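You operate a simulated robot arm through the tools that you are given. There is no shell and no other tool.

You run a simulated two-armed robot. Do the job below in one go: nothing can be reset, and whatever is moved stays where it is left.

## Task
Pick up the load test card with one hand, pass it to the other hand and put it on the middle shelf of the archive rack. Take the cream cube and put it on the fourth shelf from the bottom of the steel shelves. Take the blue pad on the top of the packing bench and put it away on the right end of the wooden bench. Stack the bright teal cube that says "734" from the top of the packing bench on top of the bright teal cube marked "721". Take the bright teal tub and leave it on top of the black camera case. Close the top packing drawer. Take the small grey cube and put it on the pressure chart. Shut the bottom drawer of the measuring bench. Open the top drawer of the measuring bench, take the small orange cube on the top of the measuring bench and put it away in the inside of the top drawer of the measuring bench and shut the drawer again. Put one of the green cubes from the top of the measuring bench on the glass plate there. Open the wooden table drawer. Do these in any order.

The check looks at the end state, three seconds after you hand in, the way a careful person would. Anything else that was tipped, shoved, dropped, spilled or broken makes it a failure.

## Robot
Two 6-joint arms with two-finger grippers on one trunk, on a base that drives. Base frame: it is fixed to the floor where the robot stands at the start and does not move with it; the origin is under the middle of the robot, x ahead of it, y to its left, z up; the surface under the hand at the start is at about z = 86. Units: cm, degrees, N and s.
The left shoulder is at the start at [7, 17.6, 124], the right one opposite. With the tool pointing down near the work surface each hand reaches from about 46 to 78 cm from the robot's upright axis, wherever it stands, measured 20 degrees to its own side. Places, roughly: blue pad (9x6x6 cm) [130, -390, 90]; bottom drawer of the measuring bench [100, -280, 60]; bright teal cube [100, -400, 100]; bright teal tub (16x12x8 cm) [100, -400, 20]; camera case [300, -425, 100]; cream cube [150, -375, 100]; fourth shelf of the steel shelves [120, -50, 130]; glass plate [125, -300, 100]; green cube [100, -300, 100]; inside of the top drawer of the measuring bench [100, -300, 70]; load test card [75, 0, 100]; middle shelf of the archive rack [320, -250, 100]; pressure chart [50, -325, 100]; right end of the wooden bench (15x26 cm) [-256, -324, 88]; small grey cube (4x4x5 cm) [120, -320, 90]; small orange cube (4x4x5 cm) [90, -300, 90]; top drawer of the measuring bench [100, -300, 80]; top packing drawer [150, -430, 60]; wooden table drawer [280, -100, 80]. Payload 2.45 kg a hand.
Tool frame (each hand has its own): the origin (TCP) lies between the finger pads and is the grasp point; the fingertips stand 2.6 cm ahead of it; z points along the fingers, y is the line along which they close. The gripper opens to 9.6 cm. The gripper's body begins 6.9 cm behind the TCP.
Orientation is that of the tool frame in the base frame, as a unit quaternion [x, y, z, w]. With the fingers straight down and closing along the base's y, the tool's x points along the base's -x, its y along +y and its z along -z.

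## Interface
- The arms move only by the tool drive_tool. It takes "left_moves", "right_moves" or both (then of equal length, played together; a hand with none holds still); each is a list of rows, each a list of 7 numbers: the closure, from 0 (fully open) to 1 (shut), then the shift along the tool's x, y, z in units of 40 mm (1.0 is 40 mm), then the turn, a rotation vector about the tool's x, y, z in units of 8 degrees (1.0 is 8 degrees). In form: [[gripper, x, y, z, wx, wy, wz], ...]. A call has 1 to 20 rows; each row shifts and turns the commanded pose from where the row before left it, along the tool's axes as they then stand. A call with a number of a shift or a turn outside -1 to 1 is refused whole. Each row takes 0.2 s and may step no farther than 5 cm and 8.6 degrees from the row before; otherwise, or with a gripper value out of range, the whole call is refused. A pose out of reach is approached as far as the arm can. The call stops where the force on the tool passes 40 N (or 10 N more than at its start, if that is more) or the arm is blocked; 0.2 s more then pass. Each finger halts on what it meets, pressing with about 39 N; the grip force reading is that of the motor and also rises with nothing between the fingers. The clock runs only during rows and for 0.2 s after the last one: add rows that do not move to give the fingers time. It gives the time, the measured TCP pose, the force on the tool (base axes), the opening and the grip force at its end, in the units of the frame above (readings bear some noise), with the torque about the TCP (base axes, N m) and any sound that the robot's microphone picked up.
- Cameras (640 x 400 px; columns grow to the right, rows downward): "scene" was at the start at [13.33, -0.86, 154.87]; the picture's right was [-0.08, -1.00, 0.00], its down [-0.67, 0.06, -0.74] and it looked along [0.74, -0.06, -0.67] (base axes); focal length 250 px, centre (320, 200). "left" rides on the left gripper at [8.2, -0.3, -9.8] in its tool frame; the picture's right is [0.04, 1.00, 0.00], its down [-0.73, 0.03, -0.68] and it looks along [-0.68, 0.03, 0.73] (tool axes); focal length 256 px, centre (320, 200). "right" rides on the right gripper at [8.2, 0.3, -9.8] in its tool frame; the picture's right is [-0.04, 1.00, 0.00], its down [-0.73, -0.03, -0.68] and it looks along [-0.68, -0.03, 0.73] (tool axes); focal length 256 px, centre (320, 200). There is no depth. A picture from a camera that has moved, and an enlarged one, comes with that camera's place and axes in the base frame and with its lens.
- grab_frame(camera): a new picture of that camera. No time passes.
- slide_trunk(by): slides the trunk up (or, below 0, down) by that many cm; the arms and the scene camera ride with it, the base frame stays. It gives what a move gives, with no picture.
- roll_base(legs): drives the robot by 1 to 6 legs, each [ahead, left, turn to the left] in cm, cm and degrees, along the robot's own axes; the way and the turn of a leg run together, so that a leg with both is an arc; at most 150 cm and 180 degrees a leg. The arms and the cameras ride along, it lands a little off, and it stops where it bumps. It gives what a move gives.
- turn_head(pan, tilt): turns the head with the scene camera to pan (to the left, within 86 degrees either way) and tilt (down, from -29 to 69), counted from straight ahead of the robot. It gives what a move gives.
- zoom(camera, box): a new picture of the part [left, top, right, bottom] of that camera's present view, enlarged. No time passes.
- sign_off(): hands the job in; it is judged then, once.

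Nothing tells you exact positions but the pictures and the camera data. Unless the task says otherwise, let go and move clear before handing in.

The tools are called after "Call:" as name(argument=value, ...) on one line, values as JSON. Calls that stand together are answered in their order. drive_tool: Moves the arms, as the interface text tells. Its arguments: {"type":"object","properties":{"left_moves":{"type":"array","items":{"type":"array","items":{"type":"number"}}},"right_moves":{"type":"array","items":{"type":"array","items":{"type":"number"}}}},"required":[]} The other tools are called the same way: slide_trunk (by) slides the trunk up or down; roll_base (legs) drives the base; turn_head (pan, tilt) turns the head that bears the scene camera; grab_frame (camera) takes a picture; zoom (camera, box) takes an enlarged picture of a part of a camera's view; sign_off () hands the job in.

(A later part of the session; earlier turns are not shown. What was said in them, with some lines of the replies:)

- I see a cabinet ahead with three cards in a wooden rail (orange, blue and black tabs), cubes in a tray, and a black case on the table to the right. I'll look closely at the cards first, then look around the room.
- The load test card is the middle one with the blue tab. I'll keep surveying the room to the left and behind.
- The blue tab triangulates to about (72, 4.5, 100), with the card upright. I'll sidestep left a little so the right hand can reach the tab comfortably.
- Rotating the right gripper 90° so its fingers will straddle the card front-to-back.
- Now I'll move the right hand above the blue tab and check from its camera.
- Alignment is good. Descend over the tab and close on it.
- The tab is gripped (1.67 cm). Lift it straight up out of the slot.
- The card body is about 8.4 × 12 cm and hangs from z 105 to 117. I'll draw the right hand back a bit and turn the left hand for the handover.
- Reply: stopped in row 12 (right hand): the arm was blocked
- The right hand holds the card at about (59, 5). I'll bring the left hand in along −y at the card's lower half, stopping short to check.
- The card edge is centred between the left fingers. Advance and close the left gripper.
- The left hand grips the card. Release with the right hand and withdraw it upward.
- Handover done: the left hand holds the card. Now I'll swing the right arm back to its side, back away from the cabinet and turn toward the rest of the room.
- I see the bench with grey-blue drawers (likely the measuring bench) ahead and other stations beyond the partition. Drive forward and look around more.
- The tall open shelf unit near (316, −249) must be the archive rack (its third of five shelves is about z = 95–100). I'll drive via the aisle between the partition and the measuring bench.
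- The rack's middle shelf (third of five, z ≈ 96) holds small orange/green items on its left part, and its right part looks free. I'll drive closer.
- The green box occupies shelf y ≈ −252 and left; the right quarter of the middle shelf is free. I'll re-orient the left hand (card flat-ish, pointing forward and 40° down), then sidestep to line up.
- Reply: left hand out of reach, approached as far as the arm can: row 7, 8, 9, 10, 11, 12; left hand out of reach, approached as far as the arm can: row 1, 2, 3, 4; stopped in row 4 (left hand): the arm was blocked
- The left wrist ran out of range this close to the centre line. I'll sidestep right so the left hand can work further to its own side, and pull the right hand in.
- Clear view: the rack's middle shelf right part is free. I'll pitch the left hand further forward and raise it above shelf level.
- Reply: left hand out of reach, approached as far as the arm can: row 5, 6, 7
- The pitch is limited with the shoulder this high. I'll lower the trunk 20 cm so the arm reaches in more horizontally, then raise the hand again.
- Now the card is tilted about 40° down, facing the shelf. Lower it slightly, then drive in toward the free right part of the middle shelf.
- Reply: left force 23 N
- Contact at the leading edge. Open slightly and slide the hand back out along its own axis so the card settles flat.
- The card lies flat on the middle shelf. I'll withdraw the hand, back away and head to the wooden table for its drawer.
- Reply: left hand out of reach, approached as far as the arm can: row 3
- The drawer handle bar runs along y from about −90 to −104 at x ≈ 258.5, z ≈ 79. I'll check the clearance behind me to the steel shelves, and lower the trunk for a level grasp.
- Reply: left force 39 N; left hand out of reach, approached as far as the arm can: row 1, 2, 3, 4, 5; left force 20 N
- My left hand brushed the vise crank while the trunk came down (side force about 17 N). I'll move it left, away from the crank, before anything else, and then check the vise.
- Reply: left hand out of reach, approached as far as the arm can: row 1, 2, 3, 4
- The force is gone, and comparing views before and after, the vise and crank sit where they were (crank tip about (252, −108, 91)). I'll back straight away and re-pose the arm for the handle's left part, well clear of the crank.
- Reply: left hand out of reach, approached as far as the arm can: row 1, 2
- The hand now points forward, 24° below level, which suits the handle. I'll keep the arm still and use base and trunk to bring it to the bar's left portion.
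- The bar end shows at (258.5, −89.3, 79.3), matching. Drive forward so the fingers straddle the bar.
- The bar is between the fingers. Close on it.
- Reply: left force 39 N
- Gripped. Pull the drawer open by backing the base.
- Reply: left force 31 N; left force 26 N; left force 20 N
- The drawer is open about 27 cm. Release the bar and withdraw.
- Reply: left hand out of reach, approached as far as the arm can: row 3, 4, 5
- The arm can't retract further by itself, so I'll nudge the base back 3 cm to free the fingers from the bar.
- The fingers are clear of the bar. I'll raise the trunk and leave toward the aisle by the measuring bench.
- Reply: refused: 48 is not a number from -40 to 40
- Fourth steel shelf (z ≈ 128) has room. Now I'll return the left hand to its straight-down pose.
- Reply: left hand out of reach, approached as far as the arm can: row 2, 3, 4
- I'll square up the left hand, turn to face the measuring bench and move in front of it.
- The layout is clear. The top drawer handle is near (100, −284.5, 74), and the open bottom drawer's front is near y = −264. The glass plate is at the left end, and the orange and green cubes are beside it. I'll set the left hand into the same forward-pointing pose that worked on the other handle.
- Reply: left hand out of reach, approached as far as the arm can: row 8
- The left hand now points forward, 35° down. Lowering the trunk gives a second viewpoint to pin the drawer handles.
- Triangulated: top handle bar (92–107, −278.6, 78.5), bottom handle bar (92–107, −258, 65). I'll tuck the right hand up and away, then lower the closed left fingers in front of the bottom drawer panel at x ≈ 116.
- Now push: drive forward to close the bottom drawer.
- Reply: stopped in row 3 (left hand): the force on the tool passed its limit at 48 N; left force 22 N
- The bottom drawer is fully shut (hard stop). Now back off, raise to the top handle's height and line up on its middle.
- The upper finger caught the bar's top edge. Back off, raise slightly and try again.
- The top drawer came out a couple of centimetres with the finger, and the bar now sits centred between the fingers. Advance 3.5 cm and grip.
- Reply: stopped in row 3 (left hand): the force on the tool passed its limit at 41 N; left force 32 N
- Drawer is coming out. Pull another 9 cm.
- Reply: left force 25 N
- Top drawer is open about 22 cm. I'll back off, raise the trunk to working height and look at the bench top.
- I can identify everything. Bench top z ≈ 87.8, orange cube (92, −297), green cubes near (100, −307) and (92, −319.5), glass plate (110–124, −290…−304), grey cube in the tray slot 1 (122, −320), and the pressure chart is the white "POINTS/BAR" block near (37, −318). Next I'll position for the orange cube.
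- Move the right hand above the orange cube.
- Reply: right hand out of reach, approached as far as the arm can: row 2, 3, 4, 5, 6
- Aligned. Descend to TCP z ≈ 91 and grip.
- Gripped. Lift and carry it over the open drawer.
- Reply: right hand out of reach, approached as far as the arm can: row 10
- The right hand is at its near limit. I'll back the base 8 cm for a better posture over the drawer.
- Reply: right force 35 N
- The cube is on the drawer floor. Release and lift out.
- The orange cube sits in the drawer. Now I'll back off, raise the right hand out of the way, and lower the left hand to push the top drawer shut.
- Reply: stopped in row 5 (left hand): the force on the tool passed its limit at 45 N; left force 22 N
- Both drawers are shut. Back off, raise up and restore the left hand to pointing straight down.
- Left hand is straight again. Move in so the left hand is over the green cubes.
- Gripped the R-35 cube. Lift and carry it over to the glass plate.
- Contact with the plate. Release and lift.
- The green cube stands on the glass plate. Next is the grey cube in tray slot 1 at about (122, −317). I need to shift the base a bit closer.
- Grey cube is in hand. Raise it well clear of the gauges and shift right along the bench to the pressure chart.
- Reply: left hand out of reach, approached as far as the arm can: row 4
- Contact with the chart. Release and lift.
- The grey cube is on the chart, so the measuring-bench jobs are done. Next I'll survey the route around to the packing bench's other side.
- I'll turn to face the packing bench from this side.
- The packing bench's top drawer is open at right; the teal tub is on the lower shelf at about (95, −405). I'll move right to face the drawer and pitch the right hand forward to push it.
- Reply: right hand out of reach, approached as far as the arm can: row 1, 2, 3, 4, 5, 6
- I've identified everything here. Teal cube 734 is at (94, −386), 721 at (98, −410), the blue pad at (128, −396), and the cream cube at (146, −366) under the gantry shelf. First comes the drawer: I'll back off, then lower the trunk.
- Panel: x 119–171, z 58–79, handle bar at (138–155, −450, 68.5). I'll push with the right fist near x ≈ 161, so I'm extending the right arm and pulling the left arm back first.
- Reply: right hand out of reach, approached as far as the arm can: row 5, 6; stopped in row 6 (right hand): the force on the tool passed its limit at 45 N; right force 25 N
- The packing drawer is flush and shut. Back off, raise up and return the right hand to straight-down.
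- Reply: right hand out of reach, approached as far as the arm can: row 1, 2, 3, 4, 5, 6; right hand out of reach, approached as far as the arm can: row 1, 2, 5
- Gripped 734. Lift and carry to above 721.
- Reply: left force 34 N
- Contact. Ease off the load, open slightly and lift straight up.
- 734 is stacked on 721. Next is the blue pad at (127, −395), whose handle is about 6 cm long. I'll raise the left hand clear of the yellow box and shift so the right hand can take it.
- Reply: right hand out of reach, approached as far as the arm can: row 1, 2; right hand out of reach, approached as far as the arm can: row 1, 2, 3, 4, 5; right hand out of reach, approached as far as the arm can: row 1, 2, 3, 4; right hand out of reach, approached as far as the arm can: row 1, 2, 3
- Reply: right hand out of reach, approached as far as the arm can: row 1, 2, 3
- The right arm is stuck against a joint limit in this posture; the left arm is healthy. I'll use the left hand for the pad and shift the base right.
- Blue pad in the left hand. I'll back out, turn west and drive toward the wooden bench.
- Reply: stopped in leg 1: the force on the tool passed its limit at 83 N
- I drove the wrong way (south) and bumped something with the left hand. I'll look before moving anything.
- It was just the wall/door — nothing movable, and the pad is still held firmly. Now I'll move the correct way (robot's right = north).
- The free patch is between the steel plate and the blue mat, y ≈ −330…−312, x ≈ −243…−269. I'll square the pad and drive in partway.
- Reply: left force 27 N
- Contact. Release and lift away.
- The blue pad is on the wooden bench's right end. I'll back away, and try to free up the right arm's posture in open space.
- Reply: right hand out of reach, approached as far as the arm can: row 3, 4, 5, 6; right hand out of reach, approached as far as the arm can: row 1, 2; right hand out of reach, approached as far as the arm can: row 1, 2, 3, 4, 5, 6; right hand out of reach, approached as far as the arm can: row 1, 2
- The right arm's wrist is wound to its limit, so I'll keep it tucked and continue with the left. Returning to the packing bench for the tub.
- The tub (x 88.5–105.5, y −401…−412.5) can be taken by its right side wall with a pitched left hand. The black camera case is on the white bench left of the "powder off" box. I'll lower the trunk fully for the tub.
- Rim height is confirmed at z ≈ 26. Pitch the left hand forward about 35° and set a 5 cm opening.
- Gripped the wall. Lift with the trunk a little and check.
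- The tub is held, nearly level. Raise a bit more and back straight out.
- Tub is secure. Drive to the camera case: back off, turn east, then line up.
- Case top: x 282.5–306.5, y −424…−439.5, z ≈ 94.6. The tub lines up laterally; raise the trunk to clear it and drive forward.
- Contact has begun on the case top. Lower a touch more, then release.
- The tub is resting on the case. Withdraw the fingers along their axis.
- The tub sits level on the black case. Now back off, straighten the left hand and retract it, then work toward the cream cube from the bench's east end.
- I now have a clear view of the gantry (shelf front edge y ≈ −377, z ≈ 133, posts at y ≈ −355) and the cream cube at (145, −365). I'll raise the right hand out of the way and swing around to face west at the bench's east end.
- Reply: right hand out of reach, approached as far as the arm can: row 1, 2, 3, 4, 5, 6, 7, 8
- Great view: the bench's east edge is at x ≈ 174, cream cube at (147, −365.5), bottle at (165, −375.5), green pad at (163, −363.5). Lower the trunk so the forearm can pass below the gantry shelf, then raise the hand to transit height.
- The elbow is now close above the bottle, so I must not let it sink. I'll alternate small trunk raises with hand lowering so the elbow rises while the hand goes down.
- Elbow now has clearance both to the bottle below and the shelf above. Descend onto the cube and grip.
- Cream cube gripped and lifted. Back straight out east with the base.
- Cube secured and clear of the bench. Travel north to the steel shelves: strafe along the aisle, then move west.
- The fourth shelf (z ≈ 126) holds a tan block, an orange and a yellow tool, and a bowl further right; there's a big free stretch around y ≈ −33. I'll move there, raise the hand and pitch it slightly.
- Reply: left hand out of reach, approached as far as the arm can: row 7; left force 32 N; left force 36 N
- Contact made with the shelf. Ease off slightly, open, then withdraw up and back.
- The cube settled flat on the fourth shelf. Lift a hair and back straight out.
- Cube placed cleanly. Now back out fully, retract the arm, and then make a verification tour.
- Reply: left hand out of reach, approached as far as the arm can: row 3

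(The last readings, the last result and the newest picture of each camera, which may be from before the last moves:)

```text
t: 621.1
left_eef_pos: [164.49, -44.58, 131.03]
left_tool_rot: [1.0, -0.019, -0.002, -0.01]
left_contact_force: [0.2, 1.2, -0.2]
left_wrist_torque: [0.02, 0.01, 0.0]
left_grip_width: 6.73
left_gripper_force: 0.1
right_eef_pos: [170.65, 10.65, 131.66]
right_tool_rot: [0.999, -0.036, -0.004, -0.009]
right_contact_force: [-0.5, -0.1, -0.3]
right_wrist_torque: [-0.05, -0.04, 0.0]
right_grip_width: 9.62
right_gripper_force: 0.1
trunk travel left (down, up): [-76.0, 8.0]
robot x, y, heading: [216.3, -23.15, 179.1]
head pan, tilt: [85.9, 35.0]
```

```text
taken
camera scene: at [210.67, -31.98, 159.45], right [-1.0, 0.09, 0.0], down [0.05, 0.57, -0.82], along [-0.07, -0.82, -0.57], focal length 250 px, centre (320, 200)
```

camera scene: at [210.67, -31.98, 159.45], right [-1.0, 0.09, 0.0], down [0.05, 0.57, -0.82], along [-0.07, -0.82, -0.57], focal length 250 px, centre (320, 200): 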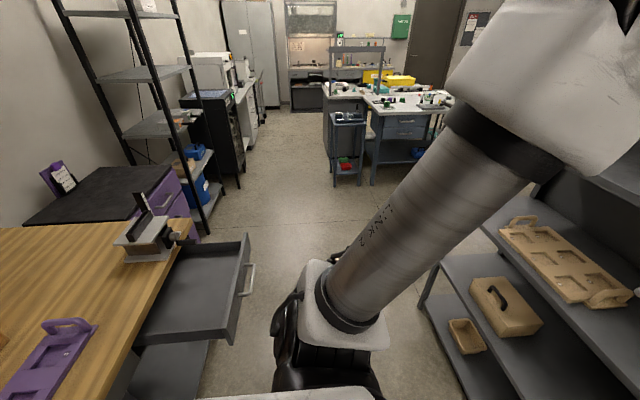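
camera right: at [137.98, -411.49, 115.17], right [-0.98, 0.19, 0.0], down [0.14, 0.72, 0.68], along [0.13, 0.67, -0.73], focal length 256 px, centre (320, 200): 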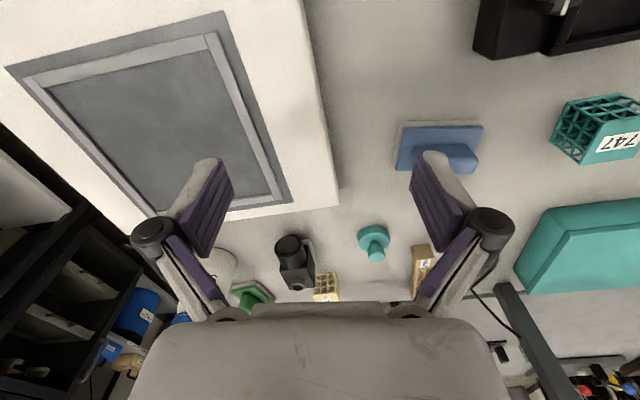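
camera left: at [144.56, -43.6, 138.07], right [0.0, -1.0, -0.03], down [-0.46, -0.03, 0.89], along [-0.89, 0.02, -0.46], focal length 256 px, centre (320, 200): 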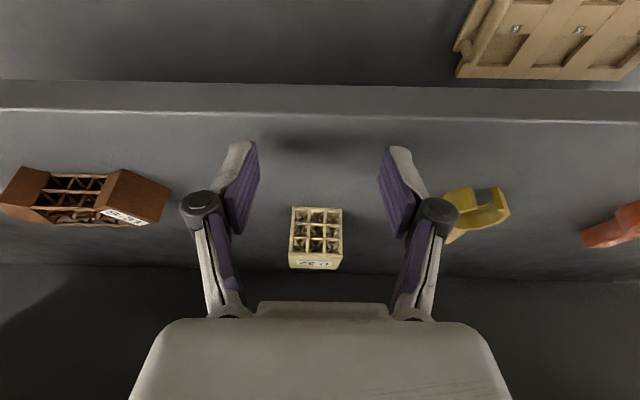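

The cream cube is on the fourth shelf from the bottom, and the wooden table drawer is clearly open. I'll go check the benches one last time.

Call:
roll_base(legs=[[21, 0, 0], [0, 145, 0]])

Call:
turn_head(pan=75, tilt=20)

Call:
grab_frame(camera="scene")

Call:
turn_head(pan=40, tilt=25)

Call:
grab_frame(camera="scene")

```text
t: 629.5
left_eef_pos: [142.73, -190.19, 131.08]
left_tool_rot: [1.0, -0.011, -0.002, -0.009]
left_contact_force: [0.7, 1.2, -0.6]
left_wrist_torque: [0.03, 0.05, -0.02]
left_grip_width: 6.77
left_gripper_force: 0.0
right_eef_pos: [148.3, -135.05, 131.68]
right_tool_rot: [1.0, -0.028, -0.003, -0.009]
right_contact_force: [0.1, -0.9, 0.2]
right_wrist_torque: [0.03, 0.0, -0.03]
right_grip_width: 9.6
right_gripper_force: 0.0
trunk travel left (down, up): [-76.0, 8.0]
robot x, y, heading: [194.58, -168.4, 179.8]
head pan, tilt: [85.9, 35.0]
```

```text
t: 630.3
left_eef_pos: [142.82, -190.24, 131.08]
left_tool_rot: [1.0, -0.012, -0.001, -0.01]
left_contact_force: [0.1, -0.2, -0.8]
left_wrist_torque: [-0.02, 0.0, 0.0]
left_grip_width: 6.72
left_gripper_force: 0.1
right_eef_pos: [148.4, -135.06, 131.77]
right_tool_rot: [1.0, -0.028, -0.003, -0.01]
right_contact_force: [0.8, -0.3, -0.3]
right_wrist_torque: [0.01, 0.01, 0.02]
right_grip_width: 9.6
right_gripper_force: 0.1
trunk travel left (down, up): [-76.0, 8.0]
robot x, y, heading: [194.53, -168.11, 179.9]
head pan, tilt: [75.0, 20.0]
```

```text
taken
camera scene: at [187.12, -177.3, 161.83], right [-0.97, 0.26, 0.0], down [0.09, 0.33, -0.94], along [-0.24, -0.91, -0.34], focal length 250 px, centre (320, 200)
```

scene: 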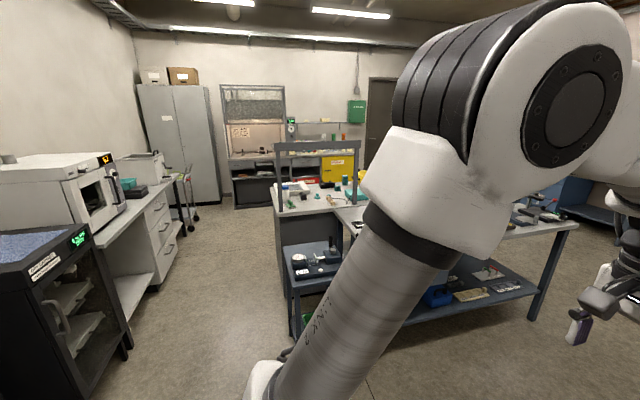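

```text
t: 631.3
left_eef_pos: [142.85, -190.39, 131.05]
left_tool_rot: [1.0, -0.011, -0.002, -0.01]
left_contact_force: [0.4, 0.4, 0.4]
left_wrist_torque: [0.02, 0.0, 0.02]
left_grip_width: 6.7
left_gripper_force: 0.1
right_eef_pos: [148.3, -135.09, 131.78]
right_tool_rot: [1.0, -0.028, -0.003, -0.009]
right_contact_force: [1.6, 0.1, 0.2]
right_wrist_torque: [-0.02, -0.04, -0.01]
right_grip_width: 9.58
right_gripper_force: 0.1
trunk travel left (down, up): [-76.0, 8.0]
robot x, y, heading: [194.56, -168.23, 180.1]
head pan, tilt: [40.0, 25.0]
```

```text
taken
camera scene: at [182.48, -174.19, 161.03], right [-0.64, 0.77, 0.0], down [0.32, 0.27, -0.91], along [-0.69, -0.58, -0.42], focal length 250 px, centre (320, 200)
```

scene: 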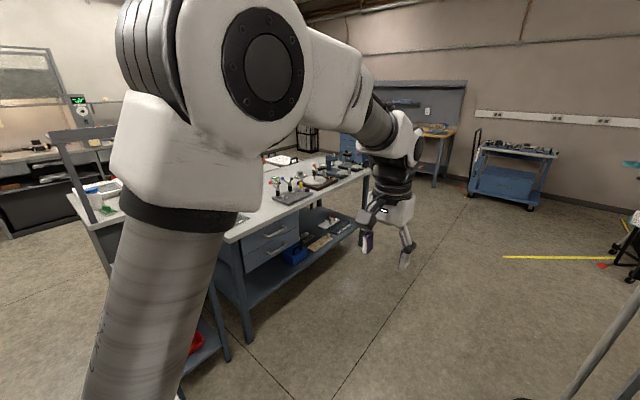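

Call:
roll_base(legs=[[0, 0, 90]])

Call:
turn_head(pan=-5, tilt=20)

Call:
grab_frame(camera="scene")

Call:
zoom(camera="scene", box=[300, 130, 460, 250])

Call:
zoom(camera="scene", box=[380, 130, 560, 250])

```text
t: 635.5
left_eef_pos: [217.17, -219.66, 131.12]
left_tool_rot: [0.713, 0.701, -0.008, -0.006]
left_contact_force: [0.2, -0.7, 0.2]
left_wrist_torque: [0.01, 0.0, 0.02]
left_grip_width: 6.71
left_gripper_force: 0.1
right_eef_pos: [162.08, -214.68, 131.74]
right_tool_rot: [0.724, 0.69, -0.008, -0.003]
right_contact_force: [-0.4, 0.4, -0.7]
right_wrist_torque: [0.02, -0.03, 0.0]
right_grip_width: 9.6
right_gripper_force: 0.1
trunk travel left (down, up): [-76.0, 8.0]
robot x, y, heading: [194.89, -167.87, -89.5]
head pan, tilt: [40.0, 25.0]
```

```text
t: 636.6
left_eef_pos: [217.23, -219.72, 131.13]
left_tool_rot: [0.712, 0.702, -0.008, -0.006]
left_contact_force: [-0.4, 0.0, -0.4]
left_wrist_torque: [0.01, -0.01, -0.03]
left_grip_width: 6.7
left_gripper_force: 0.0
right_eef_pos: [162.02, -214.62, 131.73]
right_tool_rot: [0.724, 0.69, -0.008, -0.004]
right_contact_force: [-0.2, 0.4, 0.3]
right_wrist_torque: [0.03, 0.0, 0.01]
right_grip_width: 9.59
right_gripper_force: 0.0
trunk travel left (down, up): [-76.0, 8.0]
robot x, y, heading: [194.69, -167.88, -89.6]
head pan, tilt: [-5.0, 20.0]
```

```text
taken
camera scene: at [193.86, -182.61, 161.84], right [-1.0, 0.08, 0.0], down [0.03, 0.34, -0.94], along [-0.07, -0.94, -0.34], focal length 250 px, centre (320, 200)
```

scene: 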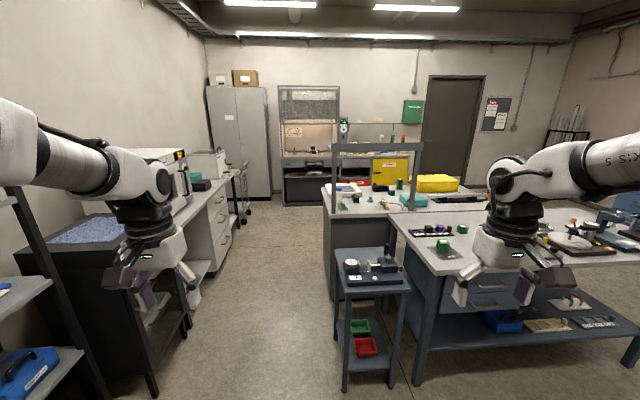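

```text
3.33 times, centred on (380, 190) of scene
camera zoom: at [193.86, -182.61, 161.84], right [-1.0, 0.08, 0.0], down [0.03, 0.34, -0.94], along [-0.07, -0.94, -0.34], focal length 834 px, centre (120, 233)
```

zoom: 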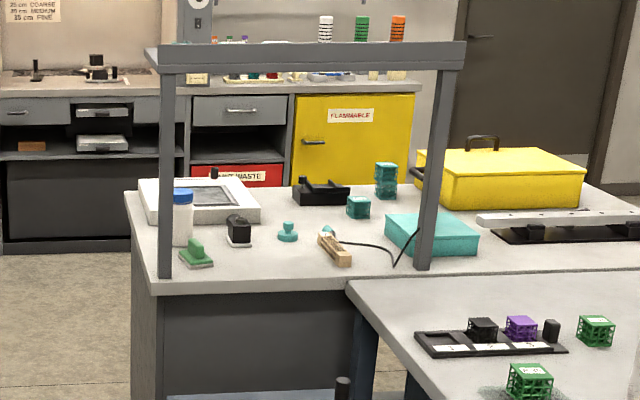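

```text
3.33 times, centred on (470, 190) of scene
camera zoom: at [193.86, -182.61, 161.84], right [-1.0, 0.08, 0.0], down [0.03, 0.34, -0.94], along [-0.07, -0.94, -0.34], focal length 834 px, centre (-180, 233)
```

zoom: 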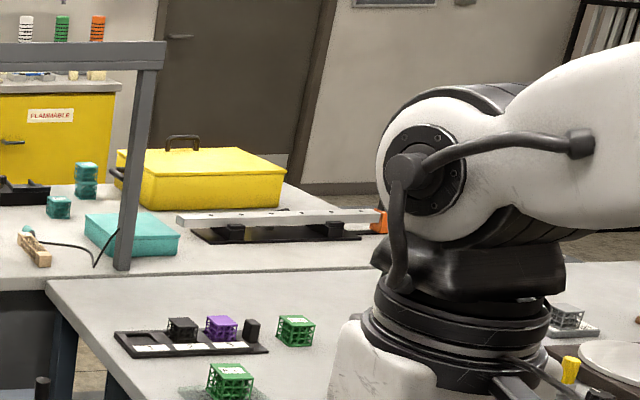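

Call:
zoom(camera="scene", box=[130, 130, 290, 250])

Call:
turn_head(pan=55, tilt=20)

Call:
grab_frame(camera="scene")

Call:
turn_head(pan=-40, tilt=20)

Call:
grab_frame(camera="scene")

```text
3.33 times, centred on (210, 190) of scene
camera zoom: at [193.86, -182.61, 161.84], right [-1.0, 0.08, 0.0], down [0.03, 0.34, -0.94], along [-0.07, -0.94, -0.34], focal length 834 px, centre (687, 233)
```

zoom: 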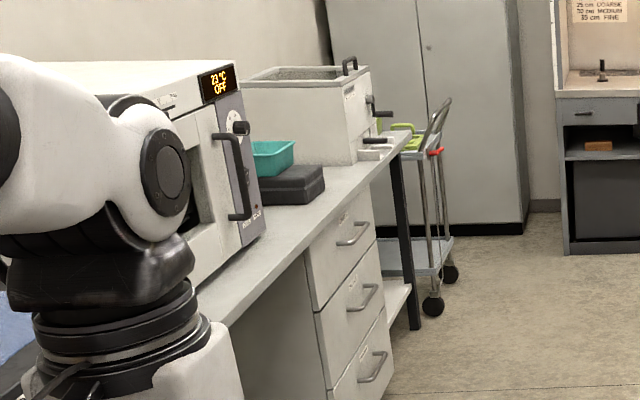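

```text
t: 638.0
left_eef_pos: [217.25, -219.71, 131.15]
left_tool_rot: [0.713, 0.702, -0.008, -0.005]
left_contact_force: [-0.1, 0.4, 0.5]
left_wrist_torque: [0.02, 0.0, 0.02]
left_grip_width: 6.7
left_gripper_force: 0.0
right_eef_pos: [162.0, -214.68, 131.79]
right_tool_rot: [0.724, 0.69, -0.009, -0.004]
right_contact_force: [0.0, -0.1, 0.1]
right_wrist_torque: [0.01, -0.02, -0.02]
right_grip_width: 9.62
right_gripper_force: 0.1
trunk travel left (down, up): [-76.0, 8.0]
robot x, y, heading: [194.31, -168.26, -89.6]
head pan, tilt: [55.0, 20.0]
```

```text
taken
camera scene: at [202.26, -178.62, 161.84], right [-0.57, -0.82, 0.0], down [-0.28, 0.19, -0.94], along [0.77, -0.53, -0.34], focal length 250 px, centre (320, 200)
```

scene: 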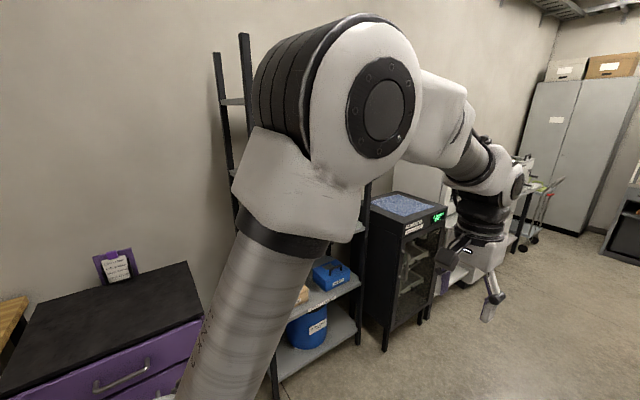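

```text
t: 639.7
left_eef_pos: [217.27, -219.73, 131.06]
left_tool_rot: [0.712, 0.702, -0.008, -0.005]
left_contact_force: [-0.3, 0.9, 0.2]
left_wrist_torque: [0.02, -0.01, 0.01]
left_grip_width: 6.73
left_gripper_force: 0.0
right_eef_pos: [161.88, -214.59, 131.75]
right_tool_rot: [0.724, 0.69, -0.009, -0.003]
right_contact_force: [-0.6, 0.4, 0.0]
right_wrist_torque: [-0.03, -0.03, -0.03]
right_grip_width: 9.59
right_gripper_force: 0.1
trunk travel left (down, up): [-76.0, 8.0]
robot x, y, heading: [194.79, -168.28, -89.5]
head pan, tilt: [-40.0, 20.0]
```

```text
taken
camera scene: at [188.67, -180.51, 161.84], right [-0.77, 0.64, 0.0], down [0.22, 0.26, -0.94], along [-0.6, -0.72, -0.34], focal length 250 px, centre (320, 200)
```

scene: 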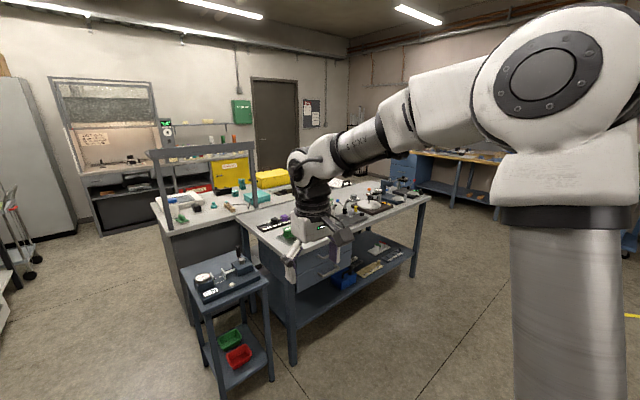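

Call:
roll_base(legs=[[0, 0, 75]])

Call:
turn_head(pan=-15, tilt=20)

Call:
grab_frame(camera="scene")

Call:
zoom(camera="scene", box=[230, 130, 470, 290])

```text
t: 643.3
left_eef_pos: [250.35, -160.43, 131.18]
left_tool_rot: [0.144, 0.989, -0.01, 0.0]
left_contact_force: [0.3, 0.4, -1.2]
left_wrist_torque: [-0.02, 0.03, 0.02]
left_grip_width: 6.74
left_gripper_force: 0.1
right_eef_pos: [230.52, -212.19, 131.73]
right_tool_rot: [0.161, 0.987, -0.009, 0.002]
right_contact_force: [-0.1, -0.6, 0.1]
right_wrist_torque: [0.05, 0.03, 0.0]
right_grip_width: 9.61
right_gripper_force: 0.2
trunk travel left (down, up): [-76.0, 8.0]
robot x, y, heading: [194.62, -168.12, -15.4]
head pan, tilt: [-40.0, 20.0]
```

```text
t: 644.1
left_eef_pos: [250.32, -160.45, 131.06]
left_tool_rot: [0.144, 0.989, -0.01, 0.001]
left_contact_force: [0.6, 0.4, 0.2]
left_wrist_torque: [-0.03, -0.02, -0.02]
left_grip_width: 6.7
left_gripper_force: 0.0
right_eef_pos: [230.44, -211.96, 131.81]
right_tool_rot: [0.161, 0.987, -0.009, 0.003]
right_contact_force: [0.1, 0.3, 0.1]
right_wrist_torque: [-0.01, 0.01, -0.02]
right_grip_width: 9.63
right_gripper_force: 0.2
trunk travel left (down, up): [-76.0, 8.0]
robot x, y, heading: [194.64, -167.93, -15.5]
head pan, tilt: [-15.0, 20.0]
```

```text
taken
camera scene: at [207.45, -174.34, 161.84], right [-0.51, -0.86, 0.0], down [-0.3, 0.17, -0.94], along [0.81, -0.48, -0.34], focal length 250 px, centre (320, 200)
```

scene: 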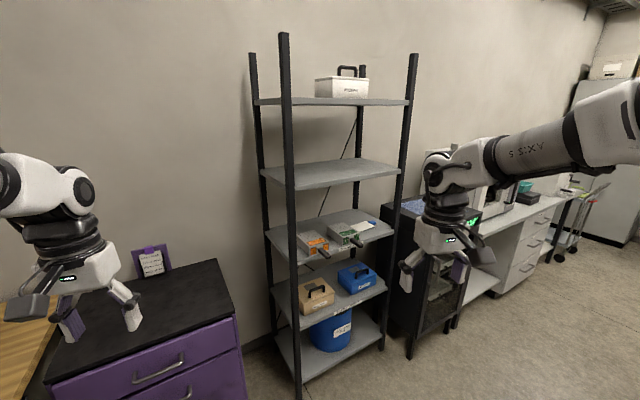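

```text
2.50 times, centred on (350, 210) of scene
camera zoom: at [207.45, -174.34, 161.84], right [-0.51, -0.86, 0.0], down [-0.3, 0.17, -0.94], along [0.81, -0.48, -0.34], focal length 625 px, centre (245, 175)
```

zoom: 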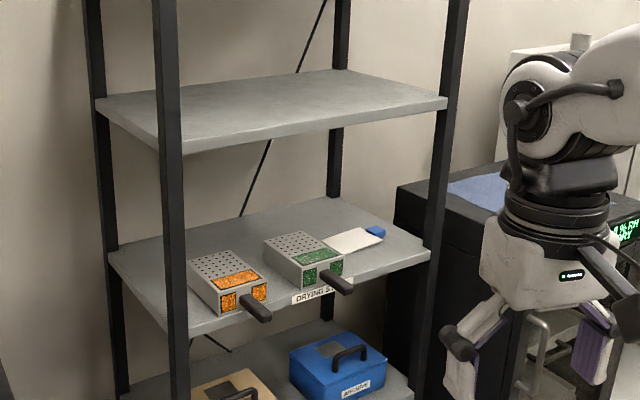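

The card lies on the rack's middle shelf, and the other items I could see are where they should be, with nothing tipped. Both hands are empty and clear of everything, so I'm handing in the job.

Call:
sign_off()

```text
The job is handed in.
```

I finished all eleven jobs and handed in. In my last pictures nothing was tipped or displaced. I didn't look again at the pressure chart, the wooden bench or the inside of the measuring bench's top drawer after leaving them.

- **Load test card:** I picked it up with the right hand, passed it to the left, and laid it flat on the middle shelf of the archive rack.
- **Cream cube:** It is on the fourth shelf from the bottom of the steel shelves.
- **Blue pad:** It is on the right end of the wooden bench, between the steel plate and the blue mat.
- **Teal cubes:** 734 is stacked on 721.
- **Teal tub:** It stands level on top of the black camera case.
- **Packing bench:** The top drawer is shut.
- **Small grey cube:** It is on the pressure chart.
- **Measuring bench:** The bottom drawer is shut. The orange cube is inside the top drawer, which I closed again. Green cube R-35 is on the glass plate.
- **Wooden table:** The drawer is open about 27 cm.

Two contacts along the way:

- **Vise crank:** My left hand pressed against the vise crank on the wooden table at up to about 39 N. Pictures before and after show the vise and crank in the same place.
- **Door/wall:** I drove the wrong way once and bumped the south door or wall with the left arm while carrying the blue pad. I saw no damage, and the pad stayed in the grip.
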